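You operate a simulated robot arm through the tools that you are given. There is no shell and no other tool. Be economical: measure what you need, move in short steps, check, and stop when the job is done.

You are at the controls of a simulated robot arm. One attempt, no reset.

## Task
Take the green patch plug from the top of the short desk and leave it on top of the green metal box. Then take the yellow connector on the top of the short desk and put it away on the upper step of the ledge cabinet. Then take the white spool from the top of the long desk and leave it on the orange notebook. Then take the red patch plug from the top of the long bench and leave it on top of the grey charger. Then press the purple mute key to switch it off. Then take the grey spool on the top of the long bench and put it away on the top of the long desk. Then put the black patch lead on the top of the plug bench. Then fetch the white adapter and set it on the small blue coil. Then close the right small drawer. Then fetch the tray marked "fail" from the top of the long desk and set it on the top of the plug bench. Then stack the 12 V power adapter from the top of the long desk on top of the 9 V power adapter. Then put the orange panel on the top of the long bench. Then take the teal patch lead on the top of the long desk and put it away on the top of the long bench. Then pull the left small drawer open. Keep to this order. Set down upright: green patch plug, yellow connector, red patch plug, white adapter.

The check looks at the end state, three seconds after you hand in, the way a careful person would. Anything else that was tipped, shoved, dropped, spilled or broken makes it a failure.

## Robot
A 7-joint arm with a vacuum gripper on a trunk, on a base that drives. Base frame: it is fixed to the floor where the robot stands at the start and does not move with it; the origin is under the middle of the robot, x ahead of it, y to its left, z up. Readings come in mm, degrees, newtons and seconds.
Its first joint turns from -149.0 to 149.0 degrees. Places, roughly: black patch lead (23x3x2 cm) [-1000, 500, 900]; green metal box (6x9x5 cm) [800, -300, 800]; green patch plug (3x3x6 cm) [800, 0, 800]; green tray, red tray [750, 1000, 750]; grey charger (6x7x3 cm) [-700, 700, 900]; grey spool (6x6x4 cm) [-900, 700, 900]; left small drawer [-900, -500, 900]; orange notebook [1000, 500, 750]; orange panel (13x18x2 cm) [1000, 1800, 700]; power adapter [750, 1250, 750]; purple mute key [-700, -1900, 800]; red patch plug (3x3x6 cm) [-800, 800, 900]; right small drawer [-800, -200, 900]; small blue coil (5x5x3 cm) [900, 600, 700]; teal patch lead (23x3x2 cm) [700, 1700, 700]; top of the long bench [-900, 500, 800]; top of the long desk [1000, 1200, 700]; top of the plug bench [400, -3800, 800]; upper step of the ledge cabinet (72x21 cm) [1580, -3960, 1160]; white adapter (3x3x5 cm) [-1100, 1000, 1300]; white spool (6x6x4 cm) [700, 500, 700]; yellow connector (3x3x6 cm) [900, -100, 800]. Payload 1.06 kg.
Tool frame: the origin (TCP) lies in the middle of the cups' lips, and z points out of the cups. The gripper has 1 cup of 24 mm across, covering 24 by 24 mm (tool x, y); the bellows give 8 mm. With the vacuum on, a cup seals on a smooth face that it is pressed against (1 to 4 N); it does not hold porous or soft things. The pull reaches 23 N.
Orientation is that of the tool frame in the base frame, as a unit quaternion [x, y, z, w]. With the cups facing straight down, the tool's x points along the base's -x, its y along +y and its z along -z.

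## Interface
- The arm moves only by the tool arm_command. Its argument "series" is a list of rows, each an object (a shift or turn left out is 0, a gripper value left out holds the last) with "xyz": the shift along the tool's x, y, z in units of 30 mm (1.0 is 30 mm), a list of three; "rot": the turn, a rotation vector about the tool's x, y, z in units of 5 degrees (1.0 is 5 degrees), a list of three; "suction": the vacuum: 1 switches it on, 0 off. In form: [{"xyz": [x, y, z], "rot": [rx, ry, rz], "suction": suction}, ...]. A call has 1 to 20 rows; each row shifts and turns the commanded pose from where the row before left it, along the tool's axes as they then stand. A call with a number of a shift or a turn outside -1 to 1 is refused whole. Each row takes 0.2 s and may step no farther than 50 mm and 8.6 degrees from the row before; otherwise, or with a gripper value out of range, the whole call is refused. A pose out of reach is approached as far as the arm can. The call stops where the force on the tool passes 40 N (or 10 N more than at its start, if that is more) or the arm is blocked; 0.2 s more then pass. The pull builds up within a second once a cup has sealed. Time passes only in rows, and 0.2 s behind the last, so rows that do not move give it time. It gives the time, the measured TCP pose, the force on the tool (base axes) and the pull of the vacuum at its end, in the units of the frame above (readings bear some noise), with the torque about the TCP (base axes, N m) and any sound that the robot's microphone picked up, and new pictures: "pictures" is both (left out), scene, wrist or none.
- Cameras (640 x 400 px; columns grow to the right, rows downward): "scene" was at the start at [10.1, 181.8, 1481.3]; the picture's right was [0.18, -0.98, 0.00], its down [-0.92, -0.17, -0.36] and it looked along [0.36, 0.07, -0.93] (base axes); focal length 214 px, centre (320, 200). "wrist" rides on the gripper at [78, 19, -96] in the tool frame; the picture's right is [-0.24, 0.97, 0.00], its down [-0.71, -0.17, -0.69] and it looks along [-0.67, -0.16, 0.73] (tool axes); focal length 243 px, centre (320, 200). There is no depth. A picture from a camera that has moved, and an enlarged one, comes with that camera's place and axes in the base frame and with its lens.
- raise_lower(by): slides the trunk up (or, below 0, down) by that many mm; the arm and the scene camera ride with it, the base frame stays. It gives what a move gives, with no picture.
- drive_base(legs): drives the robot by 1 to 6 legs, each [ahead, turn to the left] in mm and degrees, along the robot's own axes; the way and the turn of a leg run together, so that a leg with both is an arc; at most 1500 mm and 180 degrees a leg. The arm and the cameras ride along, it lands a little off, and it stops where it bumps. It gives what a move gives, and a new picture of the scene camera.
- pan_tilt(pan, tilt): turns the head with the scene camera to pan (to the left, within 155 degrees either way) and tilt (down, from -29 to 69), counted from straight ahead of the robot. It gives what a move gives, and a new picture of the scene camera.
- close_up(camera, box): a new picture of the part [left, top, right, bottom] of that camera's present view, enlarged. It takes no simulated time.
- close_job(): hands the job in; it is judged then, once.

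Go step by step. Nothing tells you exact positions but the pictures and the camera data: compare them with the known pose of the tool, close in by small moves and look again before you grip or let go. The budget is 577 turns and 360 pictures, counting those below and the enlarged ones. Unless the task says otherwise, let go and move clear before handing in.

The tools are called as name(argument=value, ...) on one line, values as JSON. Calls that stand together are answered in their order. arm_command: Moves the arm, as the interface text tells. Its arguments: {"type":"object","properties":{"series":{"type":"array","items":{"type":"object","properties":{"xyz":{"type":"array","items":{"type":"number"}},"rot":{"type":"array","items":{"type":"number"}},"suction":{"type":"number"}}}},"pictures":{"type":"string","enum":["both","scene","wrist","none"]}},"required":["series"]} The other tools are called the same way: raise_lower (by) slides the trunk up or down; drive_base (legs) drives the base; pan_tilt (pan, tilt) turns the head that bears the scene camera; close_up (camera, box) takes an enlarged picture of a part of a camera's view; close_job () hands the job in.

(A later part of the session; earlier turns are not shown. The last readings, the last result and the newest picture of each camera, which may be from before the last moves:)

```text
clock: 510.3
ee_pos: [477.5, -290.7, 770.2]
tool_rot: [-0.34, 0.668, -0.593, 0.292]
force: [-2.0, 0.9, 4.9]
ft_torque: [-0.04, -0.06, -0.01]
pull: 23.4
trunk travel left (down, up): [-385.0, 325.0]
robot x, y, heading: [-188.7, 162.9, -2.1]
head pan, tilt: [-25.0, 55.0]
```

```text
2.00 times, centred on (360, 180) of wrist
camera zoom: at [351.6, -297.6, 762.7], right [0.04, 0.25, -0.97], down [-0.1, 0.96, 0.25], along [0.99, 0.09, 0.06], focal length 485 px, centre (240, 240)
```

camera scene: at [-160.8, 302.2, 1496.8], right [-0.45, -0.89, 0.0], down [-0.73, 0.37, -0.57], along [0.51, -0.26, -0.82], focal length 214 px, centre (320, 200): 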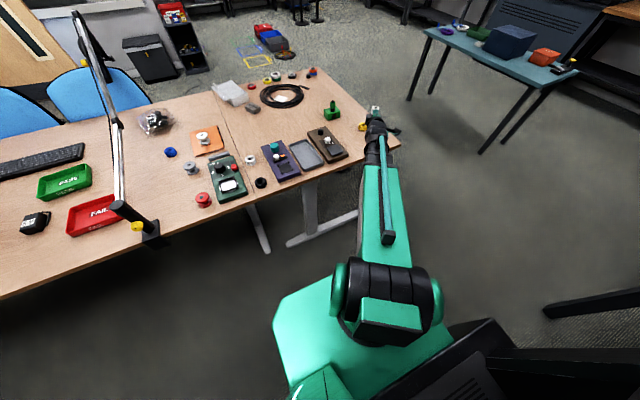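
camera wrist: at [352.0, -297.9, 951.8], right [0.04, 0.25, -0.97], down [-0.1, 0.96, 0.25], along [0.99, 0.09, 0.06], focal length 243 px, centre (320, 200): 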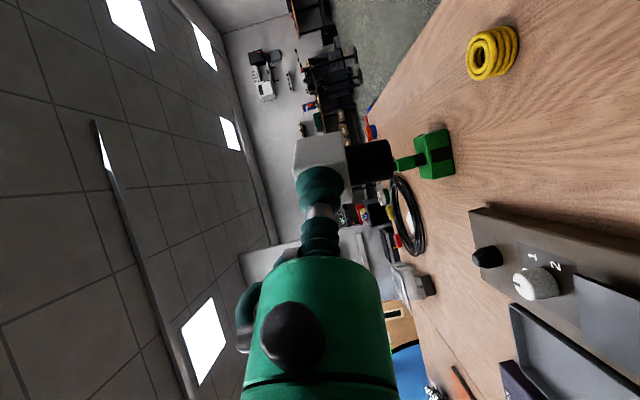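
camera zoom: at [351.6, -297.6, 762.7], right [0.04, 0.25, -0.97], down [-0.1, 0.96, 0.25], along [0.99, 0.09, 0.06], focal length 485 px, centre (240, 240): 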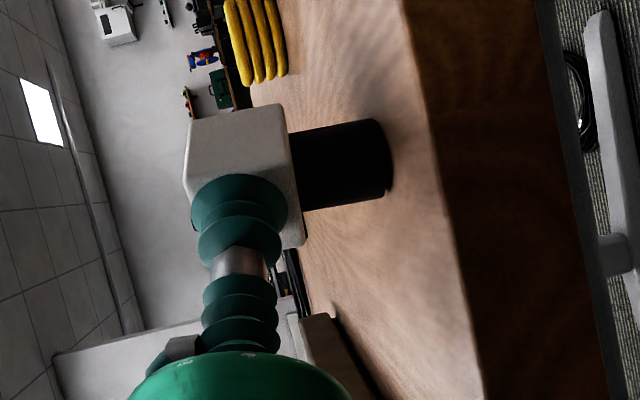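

Contact. Before releasing I'll lift slightly and bring the commanded pose back within reach, so nothing jumps on release.

raise_lower(by=10)

arm_command(series=[{"rot": [-0.8, 0, 0]}, {"rot": [-0.6, 0, 0]}, {}], pictures="none")

```text
clock: 510.8
ee_pos: [475.6, -292.9, 778.4]
tool_rot: [-0.34, 0.669, -0.593, 0.292]
force: [0.3, -0.4, -0.6]
ft_torque: [0.02, -0.01, 0.02]
pull: 22.7
trunk travel left (down, up): [-395.0, 315.0]
robot x, y, heading: [-185.5, 163.0, -1.9]
head pan, tilt: [-25.0, 55.0]
```

```text
clock: 511.6
ee_pos: [476.8, -291.3, 780.1]
tool_rot: [-0.357, 0.703, -0.552, 0.271]
force: [0.4, 0.3, -0.4]
ft_torque: [-0.01, -0.01, -0.03]
pull: 22.9
trunk travel left (down, up): [-395.0, 315.0]
robot x, y, heading: [-184.7, 163.0, -2.1]
head pan, tilt: [-25.0, 55.0]
```

I'm now 14° off. I'll gain wrist range by raising the arm relative to the trunk, then re-pitch.

arm_command(series=[{"xyz": [0.01, -0.97, -0.24]}, {"xyz": [0.01, -0.97, -0.24]}, {"xyz": [0.01, -0.97, -0.24]}, {"xyz": [0.01, -0.97, -0.24]}, {"rot": [0.95, 0, 0]}, {"rot": [0.95, 0, 0]}, {"rot": [0.9, 0, 0]}, {}], pictures="none")

```text
clock: 513.4
ee_pos: [476.7, -291.5, 898.1]
tool_rot: [0.324, -0.63, 0.632, -0.314]
force: [-1.1, 0.1, -0.2]
ft_torque: [-0.01, 0.0, -0.05]
pull: 22.6
trunk travel left (down, up): [-395.0, 315.0]
robot x, y, heading: [-184.0, 160.4, -2.0]
head pan, tilt: [-25.0, 55.0]
```

Now exactly horizontal and the stem points straight down. Lowering the trunk again.

raise_lower(by=-122)

raise_lower(by=-4)

raise_lower(by=-2)

raise_lower(by=-1.5)

close_up(camera="wrist", box=[200, 80, 520, 280])

```text
clock: 515.0
ee_pos: [477.0, -292.0, 775.4]
tool_rot: [0.323, -0.63, 0.632, -0.315]
force: [-1.2, -0.1, -0.8]
ft_torque: [-0.01, 0.0, 0.03]
pull: 22.8
trunk travel left (down, up): [-273.0, 437.0]
robot x, y, heading: [-186.2, 158.8, -2.0]
head pan, tilt: [-25.0, 55.0]
```

```text
clock: 515.5
ee_pos: [477.6, -292.2, 772.4]
tool_rot: [0.323, -0.631, 0.632, -0.313]
force: [-0.3, 0.4, 0.1]
ft_torque: [0.02, -0.03, -0.03]
pull: 23.1
trunk travel left (down, up): [-269.0, 441.0]
robot x, y, heading: [-186.6, 162.6, -2.3]
head pan, tilt: [-25.0, 55.0]
```

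```text
clock: 516.0
ee_pos: [475.7, -292.9, 771.0]
tool_rot: [0.323, -0.631, 0.632, -0.313]
force: [-0.2, 0.1, -1.4]
ft_torque: [-0.03, -0.02, -0.01]
pull: 23.0
trunk travel left (down, up): [-267.0, 443.0]
robot x, y, heading: [-187.4, 161.1, -2.2]
head pan, tilt: [-25.0, 55.0]
```

```text
clock: 516.5
ee_pos: [476.8, -292.3, 769.0]
tool_rot: [0.323, -0.63, 0.633, -0.314]
force: [-0.1, 0.3, -0.4]
ft_torque: [-0.01, 0.0, 0.0]
pull: 21.9
trunk travel left (down, up): [-266.0, 444.0]
robot x, y, heading: [-184.5, 159.2, -2.4]
head pan, tilt: [-25.0, 55.0]
```

```text
2.00 times, centred on (360, 180) of wrist
camera zoom: at [353.2, -300.2, 750.0], right [0.13, 0.18, -0.97], down [-0.13, 0.98, 0.17], along [0.98, 0.1, 0.15], focal length 485 px, centre (240, 240)
```

zoom: 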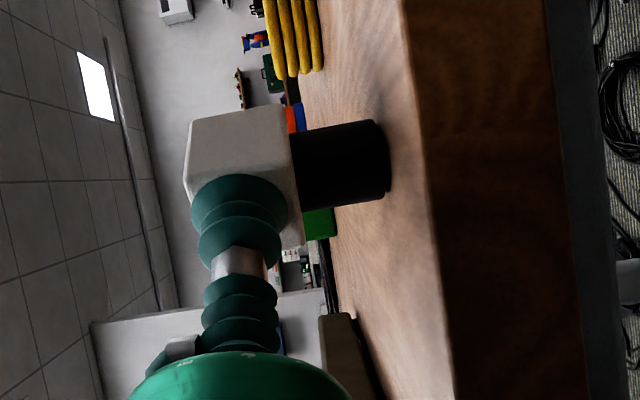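

raise_lower(by=-1.5)

raise_lower(by=-1.5)

```text
clock: 517.0
ee_pos: [476.7, -291.3, 768.6]
tool_rot: [0.322, -0.631, 0.632, -0.314]
force: [-0.3, 0.9, 0.2]
ft_torque: [-0.03, -0.02, 0.01]
pull: 22.8
trunk travel left (down, up): [-264.0, 446.0]
robot x, y, heading: [-183.7, 160.6, -2.2]
head pan, tilt: [-25.0, 55.0]
```

```text
clock: 517.5
ee_pos: [476.8, -290.8, 767.1]
tool_rot: [0.322, -0.63, 0.633, -0.314]
force: [-1.2, 1.0, 8.7]
ft_torque: [-0.05, 0.01, -0.03]
pull: 23.1
trunk travel left (down, up): [-262.0, 447.0]
robot x, y, heading: [-187.3, 164.0, -2.0]
head pan, tilt: [-25.0, 55.0]
```

Standing on the desk. Release with a simultaneous slow retreat along the tool axis.

arm_command(series=[{"suction": 0, "xyz": [0, 0, -0.03]}, {"xyz": [0, 0, -0.07]}, {"xyz": [0, 0, -0.1]}, {"xyz": [0, 0, -0.2]}, {"xyz": [0, 0, -0.5]}, {"xyz": [0, 0, -1]}, {}], pictures="wrist")

```text
clock: 519.1
ee_pos: [430.1, -259.5, 765.3]
tool_rot: [0.322, -0.63, 0.633, -0.314]
force: [0.4, 0.7, 0.1]
ft_torque: [0.02, 0.0, 0.0]
pull: 0.0
trunk travel left (down, up): [-262.0, 447.0]
robot x, y, heading: [-187.9, 162.7, -1.9]
head pan, tilt: [-25.0, 55.0]
camera wrist: at [306.3, -266.8, 747.5], right [0.13, 0.18, -0.97], down [-0.13, 0.98, 0.16], along [0.98, 0.1, 0.15], focal length 243 px, centre (320, 200)
```

wrist: 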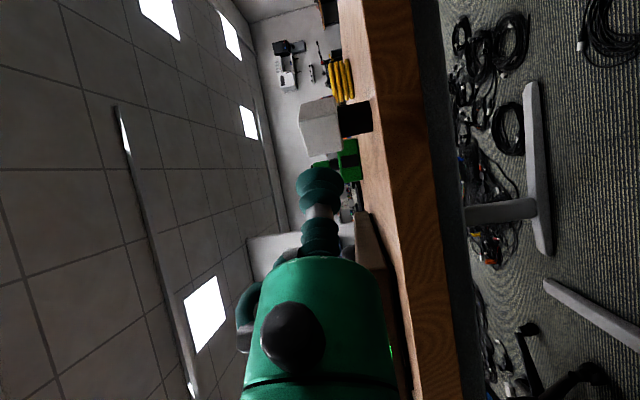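

The adapter stands upright at the desk edge. Now raise the trunk and turn the tool back to vertical.

raise_lower(by=262)

arm_command(series=[{"rot": [-1, 0, 0]}, {"rot": [-1, 0, 0]}, {"rot": [-1, 0, 0]}, {"rot": [-1, 0, 0]}, {"rot": [-1, 0, 0]}, {"rot": [-1, 0, 0]}, {"rot": [-1, 0, 0]}, {"rot": [-1, 0, 0]}, {"rot": [-1, 0, 0]}, {"rot": [-1, 0, 0]}, {"rot": [-1, 0, 0]}, {"rot": [-1, 0, 0]}, {"rot": [-1, 0, 0]}, {"rot": [-1, 0, 0]}, {"rot": [-1, 0, 0]}, {"rot": [-1, 0, 0]}, {"rot": [-1, 0, 0]}, {"rot": [-0.95, 0, 0]}, {}], pictures="none")

arm_command(series=[{"rot": [0, 0, 1]}, {"rot": [0, 0, 1]}, {"rot": [0, 0, 1]}, {"rot": [0, 0, 1]}, {"rot": [0, 0, 1]}, {"rot": [0, 0, 1]}, {"rot": [0, 0, 1]}, {"rot": [0, 0, 1]}, {"rot": [0, 0, 1]}, {"rot": [0, 0, 1]}, {"rot": [0, 0, 1]}, {"rot": [0, 0, 0.6]}, {}], pictures="wrist")

```text
clock: 521.8
ee_pos: [430.0, -259.4, 1028.5]
tool_rot: [0.323, -0.63, 0.633, -0.314]
force: [-0.1, 0.0, -0.4]
ft_torque: [0.0, 0.04, 0.02]
pull: 0.0
trunk travel left (down, up): [-525.0, 185.0]
robot x, y, heading: [-185.3, 162.5, -1.9]
head pan, tilt: [-25.0, 55.0]
```

```text
clock: 525.8
ee_pos: [427.9, -259.5, 1027.7]
tool_rot: [-0.45, 0.893, -0.003, -0.005]
force: [-0.6, 0.1, -0.1]
ft_torque: [0.0, 0.01, -0.02]
pull: 0.1
trunk travel left (down, up): [-525.0, 185.0]
robot x, y, heading: [-186.4, 162.5, -1.9]
head pan, tilt: [-25.0, 55.0]
```

```text
clock: 528.6
ee_pos: [428.9, -259.2, 1029.5]
tool_rot: [0.041, 0.999, -0.004, -0.003]
force: [0.1, 0.3, 0.0]
ft_torque: [0.02, 0.01, -0.02]
pull: 0.0
trunk travel left (down, up): [-525.0, 185.0]
robot x, y, heading: [-184.7, 159.3, -2.1]
head pan, tilt: [-25.0, 55.0]
camera wrist: at [353.9, -234.6, 1123.0], right [0.31, 0.95, -0.01], down [0.7, -0.22, 0.68], along [0.65, -0.22, -0.73], focal length 243 px, centre (320, 200)
```

wrist: 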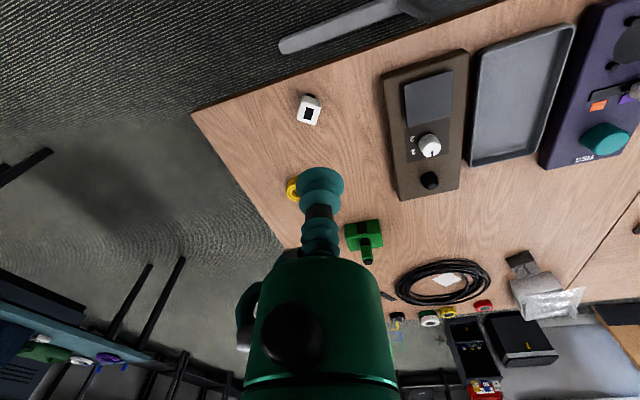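

The adapter is upright at (488, -297). I'll drive forward first, so both it and the coil are reachable without moving the base again.

drive_base(legs=[[262, 0]])

raise_lower(by=50)

arm_command(series=[{"xyz": [0.9, 0, 0.3]}, {"xyz": [0.9, 0, 0.3]}, {"xyz": [0.9, 0, 0.3]}, {"xyz": [0.9, 0, 0.3]}, {"xyz": [0.9, -0.1, 0.3]}, {"xyz": [0.9, -0.2, 0.5]}, {}], pictures="wrist")

```text
clock: 530.5
ee_pos: [690.3, -267.6, 1028.1]
tool_rot: [0.039, 0.999, -0.005, -0.003]
force: [-0.1, 0.0, 0.6]
ft_torque: [-0.02, 0.01, 0.03]
pull: 0.2
trunk travel left (down, up): [-525.0, 185.0]
robot x, y, heading: [72.8, 154.4, -1.9]
head pan, tilt: [-25.0, 55.0]
camera scene: at [99.1, 292.9, 1446.3], right [-0.45, -0.89, 0.0], down [-0.73, 0.37, -0.57], along [0.51, -0.26, -0.82], focal length 214 px, centre (320, 200)
```

scene: 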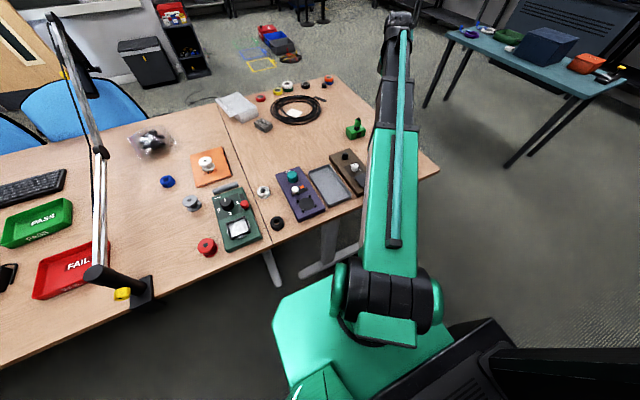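

```text
clock: 531.4
ee_pos: [689.8, -267.0, 1077.8]
tool_rot: [0.04, 0.999, -0.004, -0.003]
force: [-0.1, -0.9, -0.8]
ft_torque: [-0.03, 0.05, -0.02]
pull: 0.1
trunk travel left (down, up): [-575.0, 135.0]
robot x, y, heading: [72.4, 154.2, -1.9]
head pan, tilt: [-25.0, 55.0]
```

```text
clock: 533.0
ee_pos: [527.1, -262.3, 1019.9]
tool_rot: [0.039, 0.999, -0.005, -0.003]
force: [-0.7, 0.4, -0.5]
ft_torque: [0.01, -0.01, -0.01]
pull: 0.1
trunk travel left (down, up): [-575.0, 135.0]
robot x, y, heading: [75.4, 155.0, -1.9]
head pan, tilt: [-25.0, 55.0]
camera wrist: at [450.6, -238.8, 1113.6], right [0.31, 0.95, -0.01], down [0.7, -0.22, 0.68], along [0.65, -0.22, -0.73], focal length 243 px, centre (320, 200)
```

wrist: 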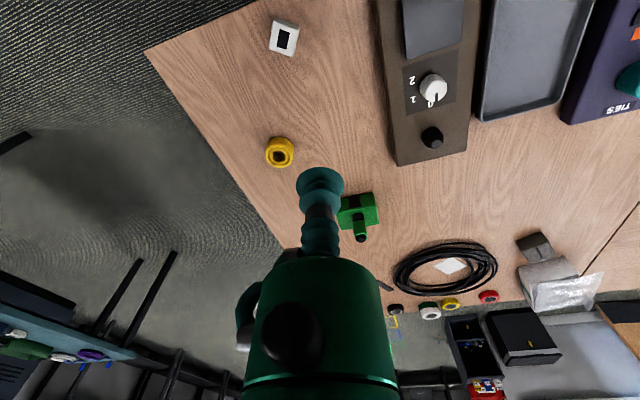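

arm_command(series=[{"xyz": [0.6, -0.63, 0.9]}, {"xyz": [0.6, -0.63, 0.9]}, {"xyz": [0, 0, 1]}, {"xyz": [0, 0, 1]}, {"xyz": [0, 0, 1]}, {"xyz": [0, 0, 0.8]}, {}], pictures="none")

close_up(camera="wrist", box=[200, 20, 440, 220])

```text
clock: 534.6
ee_pos: [487.0, -302.2, 853.2]
tool_rot: [0.039, 0.999, -0.005, -0.003]
force: [-0.1, 0.4, 0.2]
ft_torque: [0.03, -0.01, 0.0]
pull: 0.1
trunk travel left (down, up): [-575.0, 135.0]
robot x, y, heading: [75.9, 153.3, -1.9]
head pan, tilt: [-25.0, 55.0]
```

```text
2.00 times, centred on (320, 120) of wrist
camera zoom: at [411.3, -277.0, 947.4], right [0.31, 0.95, -0.01], down [0.7, -0.22, 0.68], along [0.65, -0.22, -0.73], focal length 485 px, centre (320, 360)
```

zoom: 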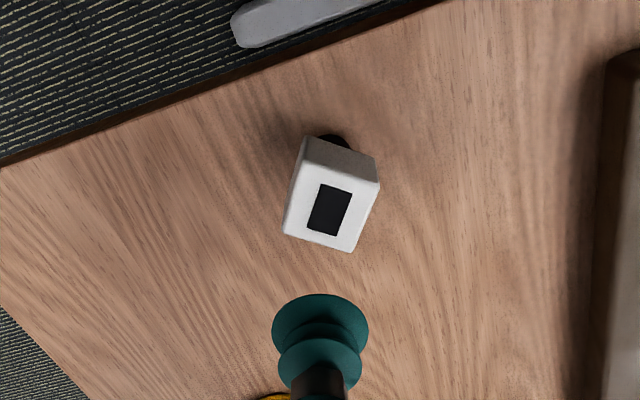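

arm_command(series=[{"xyz": [-0.1, 0.04, 1], "suction": 1}, {"xyz": [0, 0, 1]}, {"xyz": [0, 0, 0.2]}, {}], pictures="none")

close_up(camera="wrist", box=[200, 20, 440, 220])

```text
clock: 535.6
ee_pos: [489.9, -300.5, 787.5]
tool_rot: [0.039, 0.999, -0.005, -0.003]
force: [-0.5, -0.6, 0.1]
ft_torque: [0.01, 0.01, 0.0]
pull: 0.1
trunk travel left (down, up): [-575.0, 135.0]
robot x, y, heading: [75.9, 154.4, -2.1]
head pan, tilt: [-25.0, 55.0]
```

```text
2.00 times, centred on (320, 120) of wrist
camera zoom: at [414.4, -276.6, 881.5], right [0.31, 0.95, -0.01], down [0.7, -0.22, 0.68], along [0.65, -0.22, -0.73], focal length 485 px, centre (320, 360)
```

zoom: 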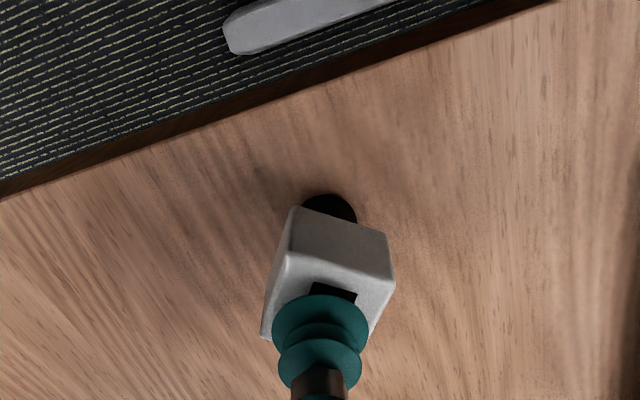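

arm_command(series=[{"xyz": [0.06, 0.02, 0.1]}, {"xyz": [0, 0, 0.1]}, {"xyz": [0, 0, 0.07]}, {}, {}, {}], pictures="none")

```text
clock: 537.0
ee_pos: [487.0, -300.9, 779.3]
tool_rot: [0.039, 0.999, -0.006, -0.003]
force: [-1.1, -0.6, 5.2]
ft_torque: [-0.02, -0.06, 0.05]
pull: 22.9
trunk travel left (down, up): [-575.0, 135.0]
robot x, y, heading: [73.9, 153.2, -1.9]
head pan, tilt: [-25.0, 55.0]
```

Sealed from the top. Lift and swing the arm to the coil, with no driving.

arm_command(series=[{"xyz": [0, 0, -0.3]}, {"xyz": [0, 0, -0.8]}, {"xyz": [0, 0, -1]}, {"xyz": [0, 0, -1]}, {"xyz": [0, 0, -1]}, {"xyz": [0, 0, -1]}, {"xyz": [0, 0, -0.7]}, {"xyz": [-0.573, 0.96, 0]}, {"xyz": [-0.573, 0.96, 0]}, {"xyz": [-0.573, 0.96, 0]}, {"xyz": [-0.573, 0.96, 0]}, {"xyz": [-0.573, 0.96, 0]}, {"xyz": [-0.573, 0.96, 0]}, {"xyz": [-0.573, 0.96, 0]}, {"xyz": [-0.573, 0.96, 0]}, {"xyz": [-0.573, 0.96, 0]}, {"xyz": [-0.573, 0.96, 0]}, {"xyz": [-0.573, 0.96, 0]}], pictures="none")

arm_command(series=[{"xyz": [-0.112, 0.92, 0]}, {"xyz": [-0.112, 0.92, 0]}, {"xyz": [-0.112, 0.92, 0]}, {"xyz": [-0.112, 0.92, 0]}, {"xyz": [-0.112, 0.92, 0]}, {"xyz": [-0.112, 0.92, 0]}, {"xyz": [-0.112, 0.92, 0]}, {"xyz": [-0.112, 0.92, 0]}, {"xyz": [-0.112, 0.92, 0]}, {"xyz": [-0.112, 0.92, 0]}, {"xyz": [-0.112, 0.92, 0]}, {"xyz": [-0.407, 1, 0]}, {"xyz": [-0.407, 1, 0]}, {"xyz": [-0.407, 1, 0]}, {"xyz": [-0.407, 1, 0]}, {"xyz": [-0.407, 1, 0]}, {"xyz": [-0.407, 1, 0]}, {"xyz": [-0.407, 1, 0]}], pictures="wrist")

```text
clock: 540.8
ee_pos: [700.6, 3.9, 948.3]
tool_rot: [0.04, 0.999, -0.005, -0.003]
force: [-0.1, -0.4, -0.8]
ft_torque: [0.0, 0.0, 0.02]
pull: 22.7
trunk travel left (down, up): [-575.0, 135.0]
robot x, y, heading: [77.0, 152.0, -1.9]
head pan, tilt: [-25.0, 55.0]
```

```text
clock: 544.6
ee_pos: [867.3, 507.0, 941.6]
tool_rot: [0.04, 0.999, -0.005, -0.003]
force: [-0.5, -0.3, -0.3]
ft_torque: [0.01, -0.04, -0.01]
pull: 22.5
trunk travel left (down, up): [-575.0, 135.0]
robot x, y, heading: [70.3, 153.5, -1.9]
head pan, tilt: [-25.0, 55.0]
camera wrist: at [791.5, 531.7, 1035.6], right [0.31, 0.95, -0.01], down [0.7, -0.22, 0.68], along [0.65, -0.22, -0.73], focal length 243 px, centre (320, 200)
```

wrist: 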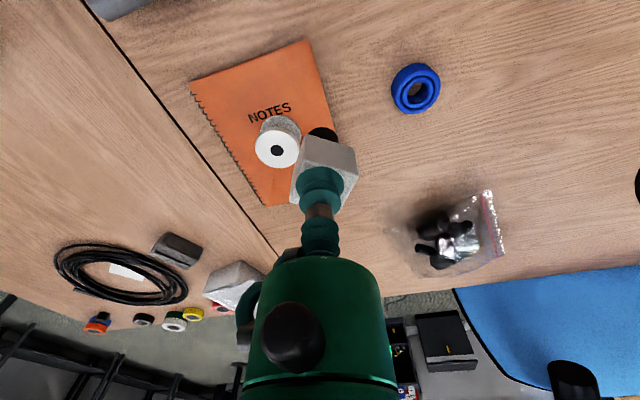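

arm_command(series=[{"xyz": [-0.29, 0.775, 0]}, {"xyz": [-0.29, 0.775, 0]}, {"xyz": [-0.29, 0.775, 0]}, {"xyz": [-0.29, 0.775, 0]}, {"xyz": [0, 0, 1]}, {}], pictures="none")

close_up(camera="wrist", box=[220, 20, 440, 220])

```text
clock: 546.0
ee_pos: [908.3, 593.9, 910.6]
tool_rot: [0.039, 0.999, -0.005, -0.003]
force: [-0.2, 0.0, -0.4]
ft_torque: [0.0, 0.02, 0.0]
pull: 23.0
trunk travel left (down, up): [-575.0, 135.0]
robot x, y, heading: [77.4, 150.2, -1.9]
head pan, tilt: [-25.0, 55.0]
```

```text
2.00 times, centred on (330, 120) of wrist
camera zoom: at [832.4, 618.4, 1004.8], right [0.31, 0.95, -0.01], down [0.7, -0.22, 0.68], along [0.65, -0.22, -0.73], focal length 485 px, centre (300, 360)
```

zoom: 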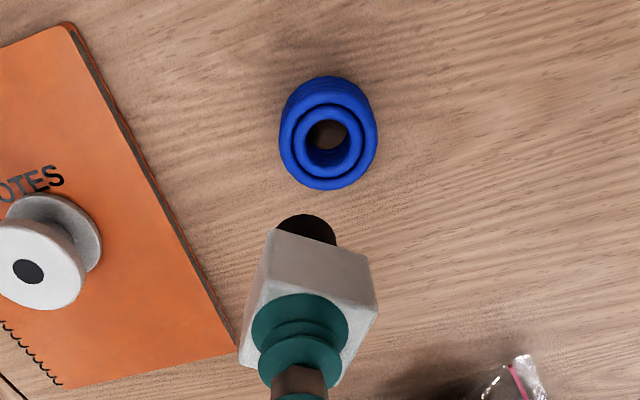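

arm_command(series=[{"xyz": [-0.18, 0.32, 1]}, {"xyz": [0, 0, 1]}, {}], pictures="none")

close_up(camera="wrist", box=[220, 20, 440, 220])

```text
clock: 546.8
ee_pos: [914.4, 602.5, 851.0]
tool_rot: [0.04, 0.999, -0.005, -0.003]
force: [-0.2, 1.1, -0.9]
ft_torque: [-0.02, -0.03, -0.03]
pull: 22.6
trunk travel left (down, up): [-575.0, 135.0]
robot x, y, heading: [78.5, 157.5, -1.8]
head pan, tilt: [-25.0, 55.0]
```

```text
2.00 times, centred on (330, 120) of wrist
camera zoom: at [838.8, 627.6, 945.8], right [0.31, 0.95, -0.01], down [0.7, -0.22, 0.68], along [0.65, -0.22, -0.73], focal length 485 px, centre (300, 360)
```

zoom: 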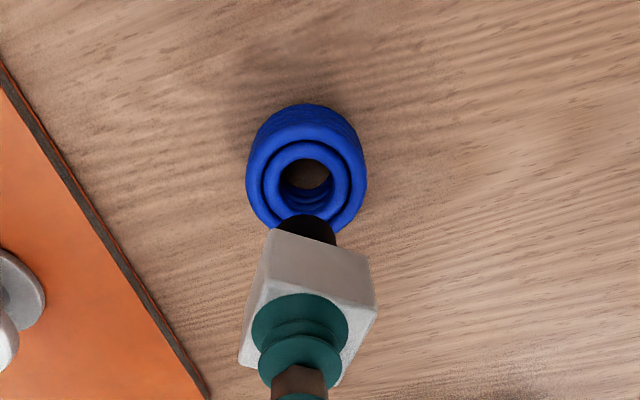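

Aligned to within 2 mm. Fine correction and lower.

arm_command(series=[{"xyz": [0.05, 0.05, 0.8]}, {"xyz": [0, 0, 0.3]}, {}], pictures="none")

close_up(camera="wrist", box=[220, 20, 440, 220])

```text
clock: 547.6
ee_pos: [912.8, 604.2, 818.3]
tool_rot: [0.04, 0.999, -0.005, -0.002]
force: [-0.3, -0.3, -0.6]
ft_torque: [0.01, -0.01, -0.01]
pull: 22.9
trunk travel left (down, up): [-575.0, 135.0]
robot x, y, heading: [74.4, 151.6, -2.0]
head pan, tilt: [-25.0, 55.0]
```

```text
2.00 times, centred on (330, 120) of wrist
camera zoom: at [836.6, 628.5, 912.5], right [0.31, 0.95, -0.01], down [0.7, -0.22, 0.68], along [0.65, -0.22, -0.73], focal length 485 px, centre (300, 360)
```

zoom: 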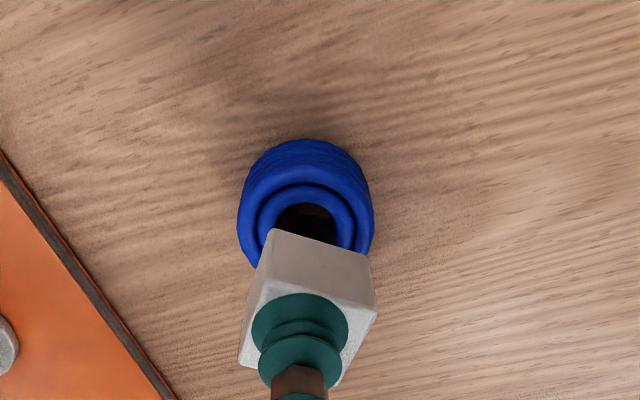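

arm_command(series=[{"xyz": [0, 0, 0.1]}, {"xyz": [0, 0, 0.1]}, {}], pictures="none")

```text
clock: 548.4
ee_pos: [911.8, 603.2, 811.9]
tool_rot: [0.039, 0.999, -0.005, -0.003]
force: [0.0, -0.3, 0.1]
ft_torque: [0.0, 0.03, -0.01]
pull: 23.1
trunk travel left (down, up): [-575.0, 135.0]
robot x, y, heading: [74.6, 155.0, -2.1]
head pan, tilt: [-25.0, 55.0]
```

arm_command(series=[{"xyz": [0, 0, 0.07]}, {"xyz": [0, 0, 0.07]}, {}], pictures="none")

```text
clock: 549.2
ee_pos: [912.9, 603.9, 807.6]
tool_rot: [0.04, 0.999, -0.004, -0.003]
force: [-0.1, -0.1, 3.9]
ft_torque: [0.02, -0.04, 0.01]
pull: 22.8
trunk travel left (down, up): [-575.0, 135.0]
robot x, y, heading: [71.0, 156.0, -1.9]
head pan, tilt: [-25.0, 55.0]
```

arm_command(series=[{"xyz": [0, 0, 0.03]}, {"suction": 0}, {}, {}, {}, {"xyz": [0, 0, -0.1]}, {"xyz": [0, 0, -0.2]}, {"xyz": [0, 0, -0.8]}, {"xyz": [0, 0, -1]}, {}], pictures="wrist")

close_up(camera="wrist", box=[220, 0, 440, 200])

```text
clock: 551.4
ee_pos: [910.5, 604.5, 868.5]
tool_rot: [0.039, 0.999, -0.005, -0.003]
force: [-0.1, 0.7, 0.3]
ft_torque: [0.03, 0.03, -0.05]
pull: 0.2
trunk travel left (down, up): [-575.0, 135.0]
robot x, y, heading: [74.9, 151.1, -1.9]
head pan, tilt: [-25.0, 55.0]
camera wrist: at [835.3, 628.9, 962.7], right [0.31, 0.95, -0.01], down [0.7, -0.22, 0.68], along [0.65, -0.22, -0.73], focal length 243 px, centre (320, 200)
```

wrist: 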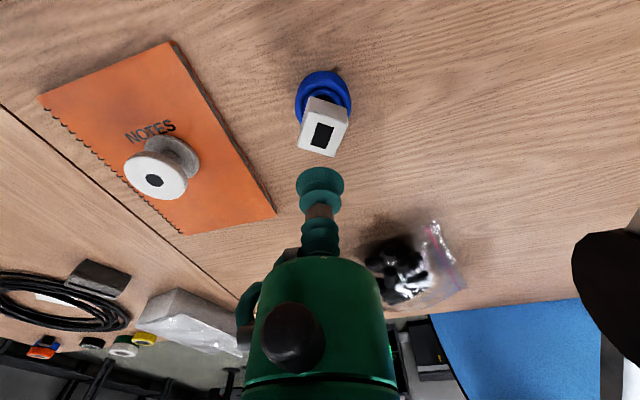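

```text
2.00 times, centred on (330, 100) of wrist
camera zoom: at [835.3, 628.9, 962.7], right [0.31, 0.95, -0.01], down [0.7, -0.22, 0.68], along [0.65, -0.22, -0.73], focal length 485 px, centre (300, 400)
```

zoom: 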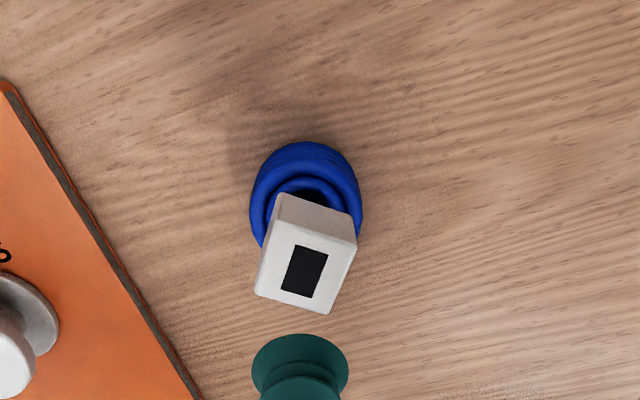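

The white adapter stands on the blue coil. Next, close the MAINS (right small) drawer. I'll fold the arm and drive to face the drawer unit.

arm_command(series=[{"xyz": [0, 0, -1]}, {"xyz": [0, 0, -1]}, {"xyz": [0.383, -0.98, -0.5]}, {"xyz": [0.383, -0.98, -0.5]}, {"xyz": [0.383, -0.98, -0.5]}, {"xyz": [0.383, -0.98, 0]}, {"xyz": [0.383, -0.98, 0]}, {"xyz": [0.383, -0.98, 0]}, {"xyz": [0.383, -0.98, 0]}, {"xyz": [0.383, -0.98, 0]}, {"xyz": [0.383, -0.98, 0]}, {"xyz": [0.383, -0.98, 0]}, {"xyz": [0.383, -0.98, 0]}, {"xyz": [0.383, -0.98, 0]}, {"xyz": [0.383, -0.98, 0]}, {"xyz": [0.383, -0.98, 0]}, {"xyz": [0.383, -0.98, 0]}, {"xyz": [0.383, -0.98, 0]}], pictures="none")

drive_base(legs=[[-100, 0], [0, -89], [340, 0], [0, -89]])

pan_tilt(pan=5, tilt=50)

```text
clock: 555.2
ee_pos: [689.1, 150.1, 978.9]
tool_rot: [0.039, 0.999, -0.005, -0.002]
force: [0.3, 0.9, -0.3]
ft_torque: [0.04, -0.02, 0.0]
pull: 0.1
trunk travel left (down, up): [-575.0, 135.0]
robot x, y, heading: [71.2, 150.5, -1.7]
head pan, tilt: [-25.0, 55.0]
```

```text
clock: 565.7
ee_pos: [-649.4, -197.8, 979.8]
tool_rot: [1.0, -0.02, 0.003, -0.005]
force: [0.0, 0.8, 0.2]
ft_torque: [-0.01, 0.03, 0.04]
pull: 0.0
trunk travel left (down, up): [-575.0, 135.0]
robot x, y, heading: [-30.6, -178.4, -179.7]
head pan, tilt: [-25.0, 55.0]
camera scene: at [-53.8, -316.0, 1496.3], right [0.42, 0.91, 0.0], down [0.74, -0.34, -0.57], along [-0.52, 0.24, -0.82], focal length 214 px, centre (320, 200)
```

scene: 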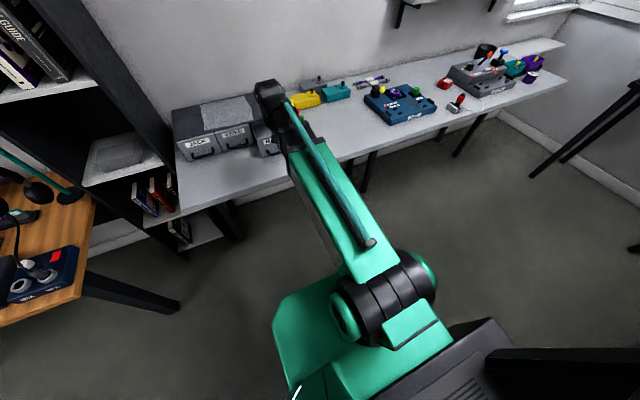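

```text
clock: 566.7
ee_pos: [-650.8, -196.8, 979.5]
tool_rot: [1.0, -0.021, 0.002, -0.005]
force: [0.2, 0.4, -0.4]
ft_torque: [0.0, -0.01, -0.02]
pull: 0.1
trunk travel left (down, up): [-575.0, 135.0]
robot x, y, heading: [-35.4, -179.2, -179.6]
head pan, tilt: [5.0, 50.0]
camera scene: at [-65.0, -353.2, 1502.8], right [-0.09, 1.0, 0.0], down [0.76, 0.07, -0.64], along [-0.64, -0.06, -0.77], focal length 214 px, centre (320, 200)
```

scene: 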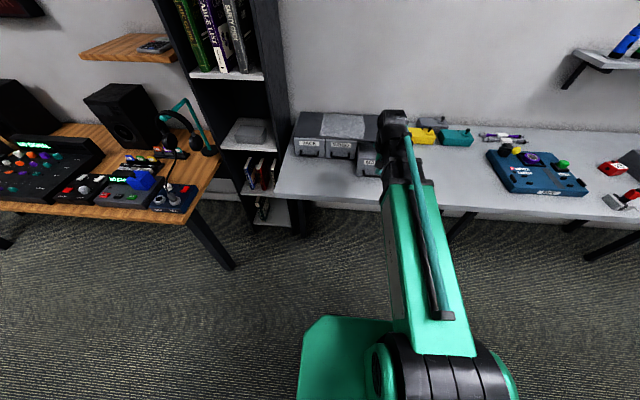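

close_up(camera="scene", box=[280, 95, 440, 195])

arm_command(series=[{}], pictures="wrist")

```text
4.00 times, centred on (360, 145) of scene
camera zoom: at [-65.0, -353.2, 1502.8], right [-0.09, 1.0, 0.0], down [0.76, 0.07, -0.64], along [-0.64, -0.06, -0.77], focal length 858 px, centre (160, 420)
```

zoom: 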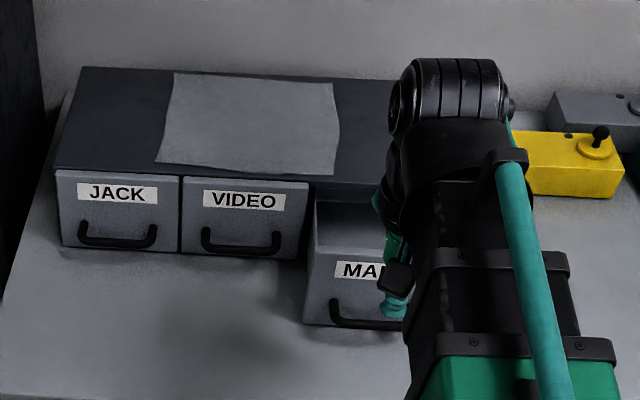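

```text
clock: 567.1
ee_pos: [-649.6, -196.7, 979.8]
tool_rot: [1.0, -0.021, 0.003, -0.005]
force: [-0.2, -0.1, 1.0]
ft_torque: [0.01, 0.03, -0.01]
pull: 0.1
trunk travel left (down, up): [-575.0, 135.0]
robot x, y, heading: [-30.1, -178.3, -179.8]
head pan, tilt: [5.0, 50.0]
camera wrist: at [-572.6, -222.3, 1073.9], right [-0.28, -0.96, -0.01], down [-0.7, 0.19, 0.68], along [-0.65, 0.2, -0.73], focal length 243 px, centre (320, 200)
```

wrist: 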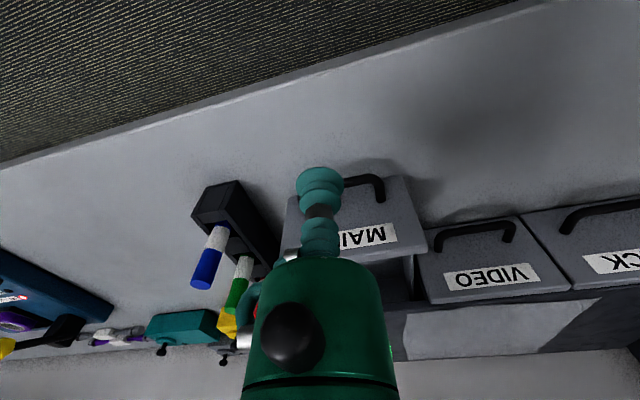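

The MAINS drawer front is at x≈-745 (closed plane ≈-864), spanning y -267 to -130. I'll pitch the tool 50° forward and push the front in with the cup.

arm_command(series=[{"rot": [0, -1, 0]}, {"rot": [0, -1, 0]}, {"rot": [0, -1, 0]}, {"rot": [0, -1, 0]}, {"rot": [0, -1, 0]}, {"rot": [0, -1, 0]}, {"rot": [0, -1, 0]}, {"rot": [0, -1, 0]}, {"rot": [0, -1, 0]}, {"rot": [0, -1, 0]}, {}], pictures="wrist")

```text
clock: 569.5
ee_pos: [-718.8, -201.0, 987.1]
tool_rot: [0.907, -0.017, -0.421, -0.014]
force: [-0.5, -0.3, 0.0]
ft_torque: [-0.01, -0.02, -0.01]
pull: 0.0
out of reach, approached as far as the arm can: row 6, 7, 8, 9, 10
trunk travel left (down, up): [-575.0, 135.0]
robot x, y, heading: [-36.5, -176.7, -179.9]
head pan, tilt: [5.0, 50.0]
camera wrist: at [-594.0, -227.3, 987.5], right [-0.19, -0.97, 0.17], down [0.07, 0.16, 0.98], along [-0.98, 0.2, 0.04], focal length 243 px, centre (320, 200)
```

wrist: 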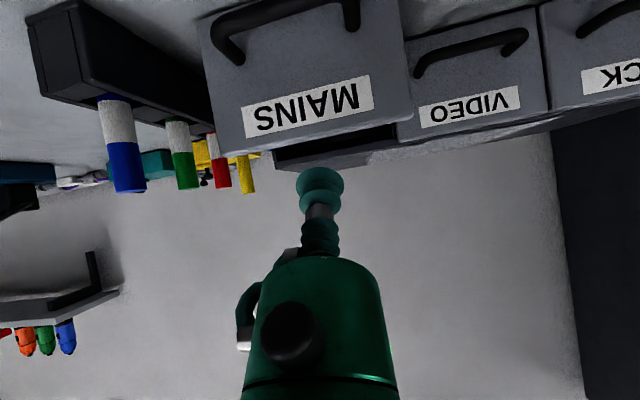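

arm_command(series=[{"xyz": [0.77, 0, 0.643]}, {"xyz": [0.77, 0, 0.643]}, {}], pictures="wrist")

```text
clock: 570.3
ee_pos: [-717.2, -199.8, 927.6]
tool_rot: [0.907, -0.017, -0.42, -0.014]
force: [0.4, 0.0, 0.4]
ft_torque: [0.02, -0.02, 0.02]
pull: 0.1
trunk travel left (down, up): [-575.0, 135.0]
robot x, y, heading: [-34.1, -174.5, -179.8]
head pan, tilt: [5.0, 50.0]
camera wrist: at [-594.3, -225.8, 927.3], right [-0.19, -0.97, 0.17], down [0.07, 0.16, 0.98], along [-0.98, 0.2, 0.04], focal length 243 px, centre (320, 200)
```

wrist: 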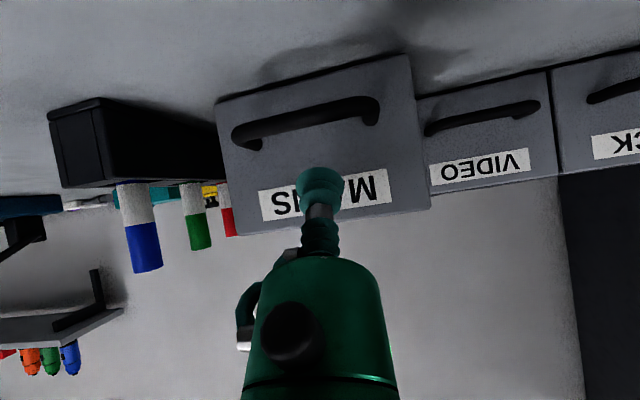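

Pushing the drawer in.

arm_command(series=[{"xyz": [-0.429, 0, 0.511]}, {"xyz": [-0.429, 0, 0.511]}, {"xyz": [-0.429, 0, 0.511]}, {"xyz": [-0.429, 0, 0.511]}, {}], pictures="wrist")

```text
clock: 571.5
ee_pos: [-797.1, -196.5, 927.5]
tool_rot: [0.907, -0.017, -0.42, -0.014]
force: [-0.3, -0.3, -0.5]
ft_torque: [-0.05, 0.01, -0.01]
pull: 0.1
trunk travel left (down, up): [-575.0, 135.0]
robot x, y, heading: [-32.8, -179.8, -179.8]
head pan, tilt: [5.0, 50.0]
camera wrist: at [-674.0, -222.0, 928.0], right [-0.19, -0.97, 0.17], down [0.07, 0.16, 0.98], along [-0.98, 0.2, 0.04], focal length 243 px, centre (320, 200)
```

wrist: 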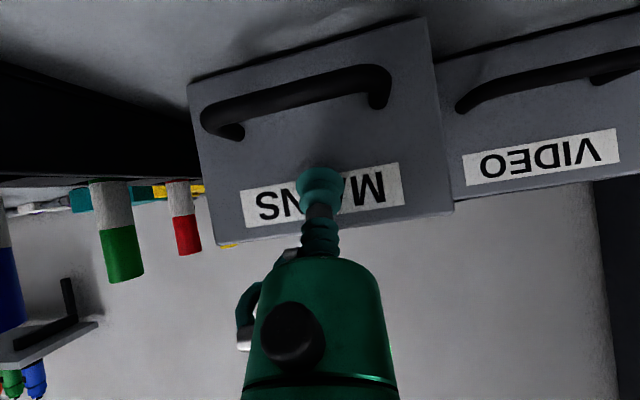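

arm_command(series=[{"xyz": [-0.429, 0, 0.511]}, {"xyz": [-0.429, 0, 0.511]}, {}], pictures="wrist")

```text
clock: 572.3
ee_pos: [-837.5, -195.0, 927.1]
tool_rot: [0.907, -0.016, -0.421, -0.013]
force: [0.2, -0.2, 0.3]
ft_torque: [0.01, 0.0, -0.01]
pull: 0.1
trunk travel left (down, up): [-575.0, 135.0]
robot x, y, heading: [-34.4, -176.1, -179.9]
head pan, tilt: [5.0, 50.0]
camera wrist: at [-714.1, -220.6, 927.2], right [-0.19, -0.97, 0.17], down [0.07, 0.16, 0.98], along [-0.98, 0.2, 0.04], focal length 243 px, centre (320, 200)
```

wrist: 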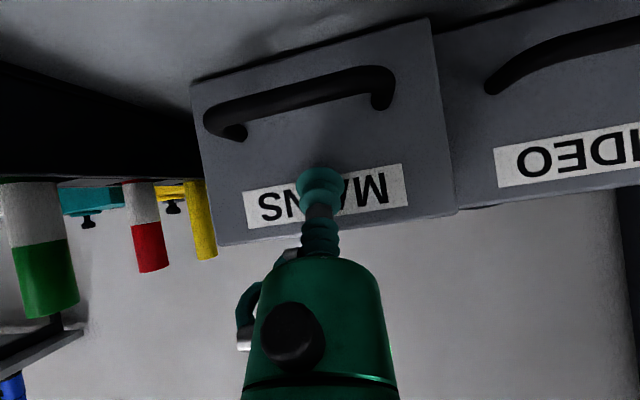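

The drawer is moving with the cup. A bit further.

arm_command(series=[{"xyz": [-0.429, 0, 0.511]}, {"xyz": [-0.215, 0, 0.255]}, {"xyz": [-0.215, 0, 0.255]}, {}], pictures="wrist")

```text
clock: 573.0
ee_pos: [-864.2, -193.0, 923.4]
tool_rot: [0.91, -0.017, -0.414, -0.013]
force: [17.5, -0.8, 1.4]
ft_torque: [0.01, 0.21, 0.03]
pull: 0.0
trunk travel left (down, up): [-575.0, 135.0]
robot x, y, heading: [-33.2, -177.5, -179.9]
head pan, tilt: [5.0, 50.0]
stopped in row 3: the force on the tool passed its limit at 49 N (the readings are from after the stop); the commanded pose is now the measured one
camera wrist: at [-741.3, -219.3, 925.7], right [-0.2, -0.97, 0.17], down [0.06, 0.16, 0.99], along [-0.98, 0.2, 0.03], focal length 243 px, centre (320, 200)
```

wrist: 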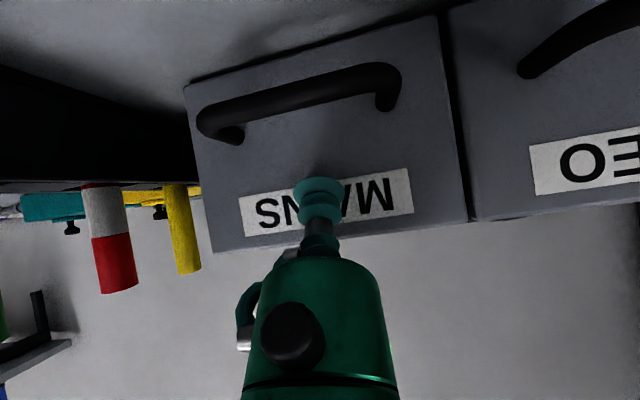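

The drawer is shut flush. Withdrawing and levelling the tool.

arm_command(series=[{"xyz": [0.429, 0, -0.511]}, {"xyz": [0.429, 0, -0.511]}, {"xyz": [0.429, 0, -0.511]}, {"xyz": [0.429, 0, -0.511]}, {"xyz": [0.429, 0, -0.511]}, {"xyz": [0.429, 0, -0.511]}, {"xyz": [-0.77, 0, -0.643]}, {"xyz": [-0.77, 0, -0.643]}, {"xyz": [-0.3, 0, -0.3], "rot": [0, 1, 0]}, {"rot": [0, 1, 0]}, {"rot": [0, 1, 0]}, {"rot": [0, 1, 0]}, {"rot": [0, 1, 0]}, {"rot": [0, 1, 0]}, {"rot": [0, 1, 0]}, {"rot": [0, 1, 0]}, {"rot": [0, 1, 0]}, {"rot": [0, 0.9, 0]}, {}], pictures="wrist")

```text
clock: 577.0
ee_pos: [-747.9, -199.6, 998.2]
tool_rot: [1.0, -0.022, 0.004, -0.005]
force: [0.3, 0.0, -0.3]
ft_torque: [0.02, 0.0, 0.03]
pull: 0.0
trunk travel left (down, up): [-575.0, 135.0]
robot x, y, heading: [-30.3, -179.4, -180.0]
head pan, tilt: [5.0, 50.0]
camera wrist: at [-671.1, -224.7, 1092.6], right [-0.28, -0.96, -0.01], down [-0.71, 0.19, 0.68], along [-0.65, 0.2, -0.73], focal length 243 px, centre (320, 200)
```

wrist: 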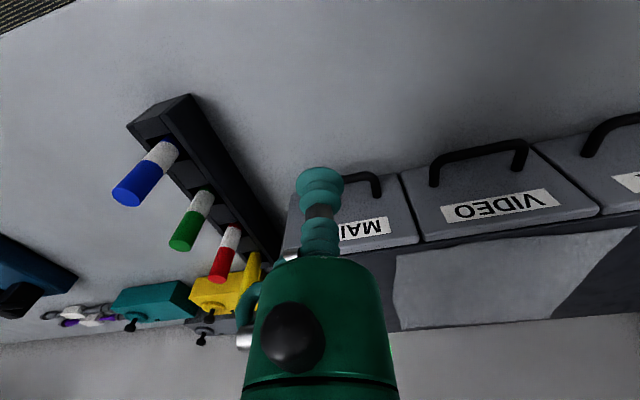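

Drawer closed. Next, the red FAIL tray; the lamp's lower arm runs at about (489–957, 720) at z≈925, so I'll approach from y≈950 instead.

arm_command(series=[{"xyz": [1, 0, 0]}, {"xyz": [1, 0, 0]}, {"xyz": [1, 0, 0]}, {"xyz": [0.7, 0, 0]}], pictures="none")

drive_base(legs=[[0, -92], [1120, 0]])

```text
clock: 578.0
ee_pos: [-636.0, -204.9, 1000.3]
tool_rot: [1.0, -0.022, 0.004, -0.005]
force: [-0.4, 0.2, 1.1]
ft_torque: [-0.01, 0.03, -0.01]
pull: 0.1
trunk travel left (down, up): [-575.0, 135.0]
robot x, y, heading: [-32.8, -179.5, -179.7]
head pan, tilt: [5.0, 50.0]
```

```text
clock: 587.6
ee_pos: [-45.8, 1534.3, 999.3]
tool_rot: [-0.69, 0.724, -0.007, 0.0]
force: [0.4, -0.1, -0.4]
ft_torque: [0.0, 0.01, -0.01]
pull: 0.0
trunk travel left (down, up): [-575.0, 135.0]
robot x, y, heading: [-22.6, 929.0, 90.4]
head pan, tilt: [5.0, 50.0]
camera scene: at [-197.7, 963.6, 1502.8], right [1.0, 0.09, 0.0], down [0.07, -0.76, -0.64], along [-0.06, 0.64, -0.77], focal length 214 px, centre (320, 200)
```

scene: 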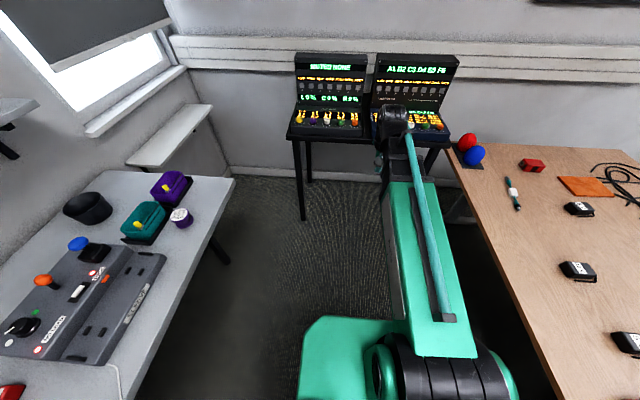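

drive_base(legs=[[0, -90]])

pan_tilt(pan=10, tilt=55)

arm_command(series=[{}], pictures="wrist")

```text
clock: 591.9
ee_pos: [583.1, 945.1, 1000.4]
tool_rot: [0.031, 0.999, -0.005, -0.005]
force: [0.6, 0.7, 0.6]
ft_torque: [0.0, -0.02, 0.0]
pull: 0.1
trunk travel left (down, up): [-575.0, 135.0]
robot x, y, heading: [-19.3, 929.5, -0.9]
head pan, tilt: [5.0, 50.0]
camera scene: at [13.7, 1107.9, 1502.8], right [0.07, -1.0, 0.0], down [-0.76, -0.05, -0.64], along [0.64, 0.05, -0.77], focal length 214 px, centre (320, 200)
```

scene: 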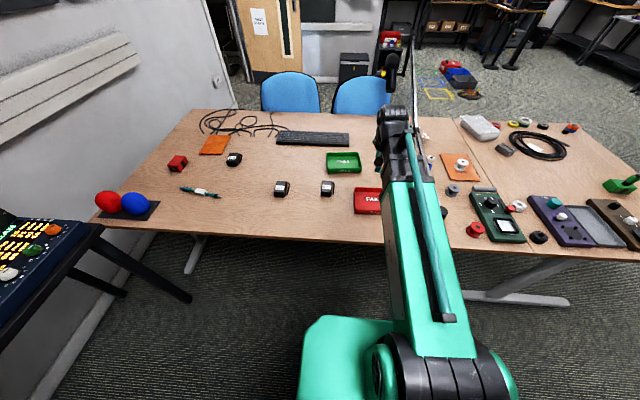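

```text
clock: 592.5
ee_pos: [583.9, 945.5, 999.3]
tool_rot: [0.031, 0.999, -0.005, -0.004]
force: [0.1, 0.1, -0.1]
ft_torque: [-0.01, -0.01, 0.03]
pull: 0.1
trunk travel left (down, up): [-575.0, 135.0]
robot x, y, heading: [-22.5, 930.6, -0.8]
head pan, tilt: [10.0, 55.0]
camera scene: at [8.1, 1113.8, 1496.3], right [0.16, -0.99, 0.0], down [-0.81, -0.13, -0.57], along [0.57, 0.09, -0.82], focal length 214 px, centre (320, 200)
```

scene: 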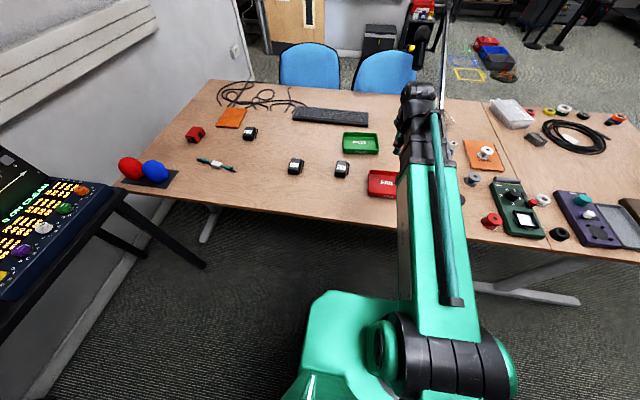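

```text
clock: 592.9
ee_pos: [583.3, 944.3, 999.6]
tool_rot: [0.031, 0.999, -0.005, -0.004]
force: [0.3, 0.1, -0.4]
ft_torque: [0.02, 0.02, 0.0]
pull: 0.0
trunk travel left (down, up): [-575.0, 135.0]
robot x, y, heading: [-21.8, 930.6, -1.1]
head pan, tilt: [10.0, 55.0]
camera wrist: at [507.6, 968.4, 1094.1], right [0.3, 0.96, -0.01], down [0.7, -0.21, 0.68], along [0.65, -0.21, -0.73], focal length 243 px, centre (320, 200)
```

wrist: 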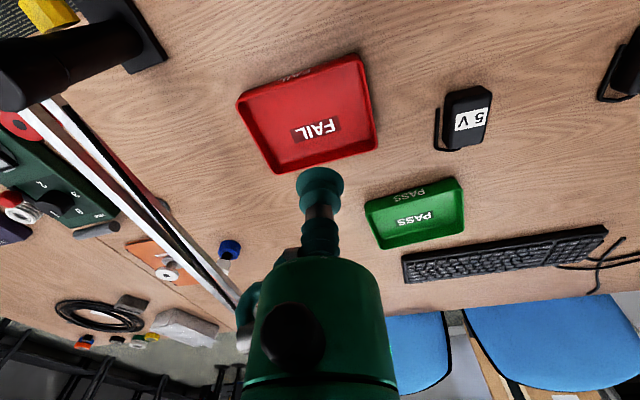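

The FAIL tray's floor centre is near (657, 905). Moving over it.

arm_command(series=[{"xyz": [-0.85, -0.38, 0.7]}, {"xyz": [-0.85, -0.38, 0.8]}, {"xyz": [-0.85, -0.38, 0.8]}, {"xyz": [0, 0, 1]}, {"xyz": [0, 0, 1]}, {"xyz": [0, 0, 0.8]}, {}], pictures="wrist")

```text
clock: 594.5
ee_pos: [655.6, 904.2, 847.4]
tool_rot: [0.031, 0.999, -0.006, -0.004]
force: [0.3, -0.6, 0.1]
ft_torque: [0.03, 0.01, 0.02]
pull: 0.0
trunk travel left (down, up): [-575.0, 135.0]
robot x, y, heading: [-19.5, 930.5, -0.9]
head pan, tilt: [10.0, 55.0]
camera wrist: at [579.8, 926.4, 941.1], right [0.3, 0.96, -0.01], down [0.7, -0.21, 0.68], along [0.65, -0.21, -0.73], focal length 243 px, centre (320, 200)
```

wrist: 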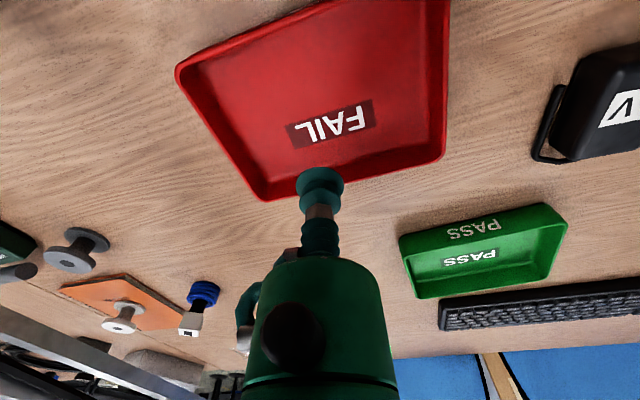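

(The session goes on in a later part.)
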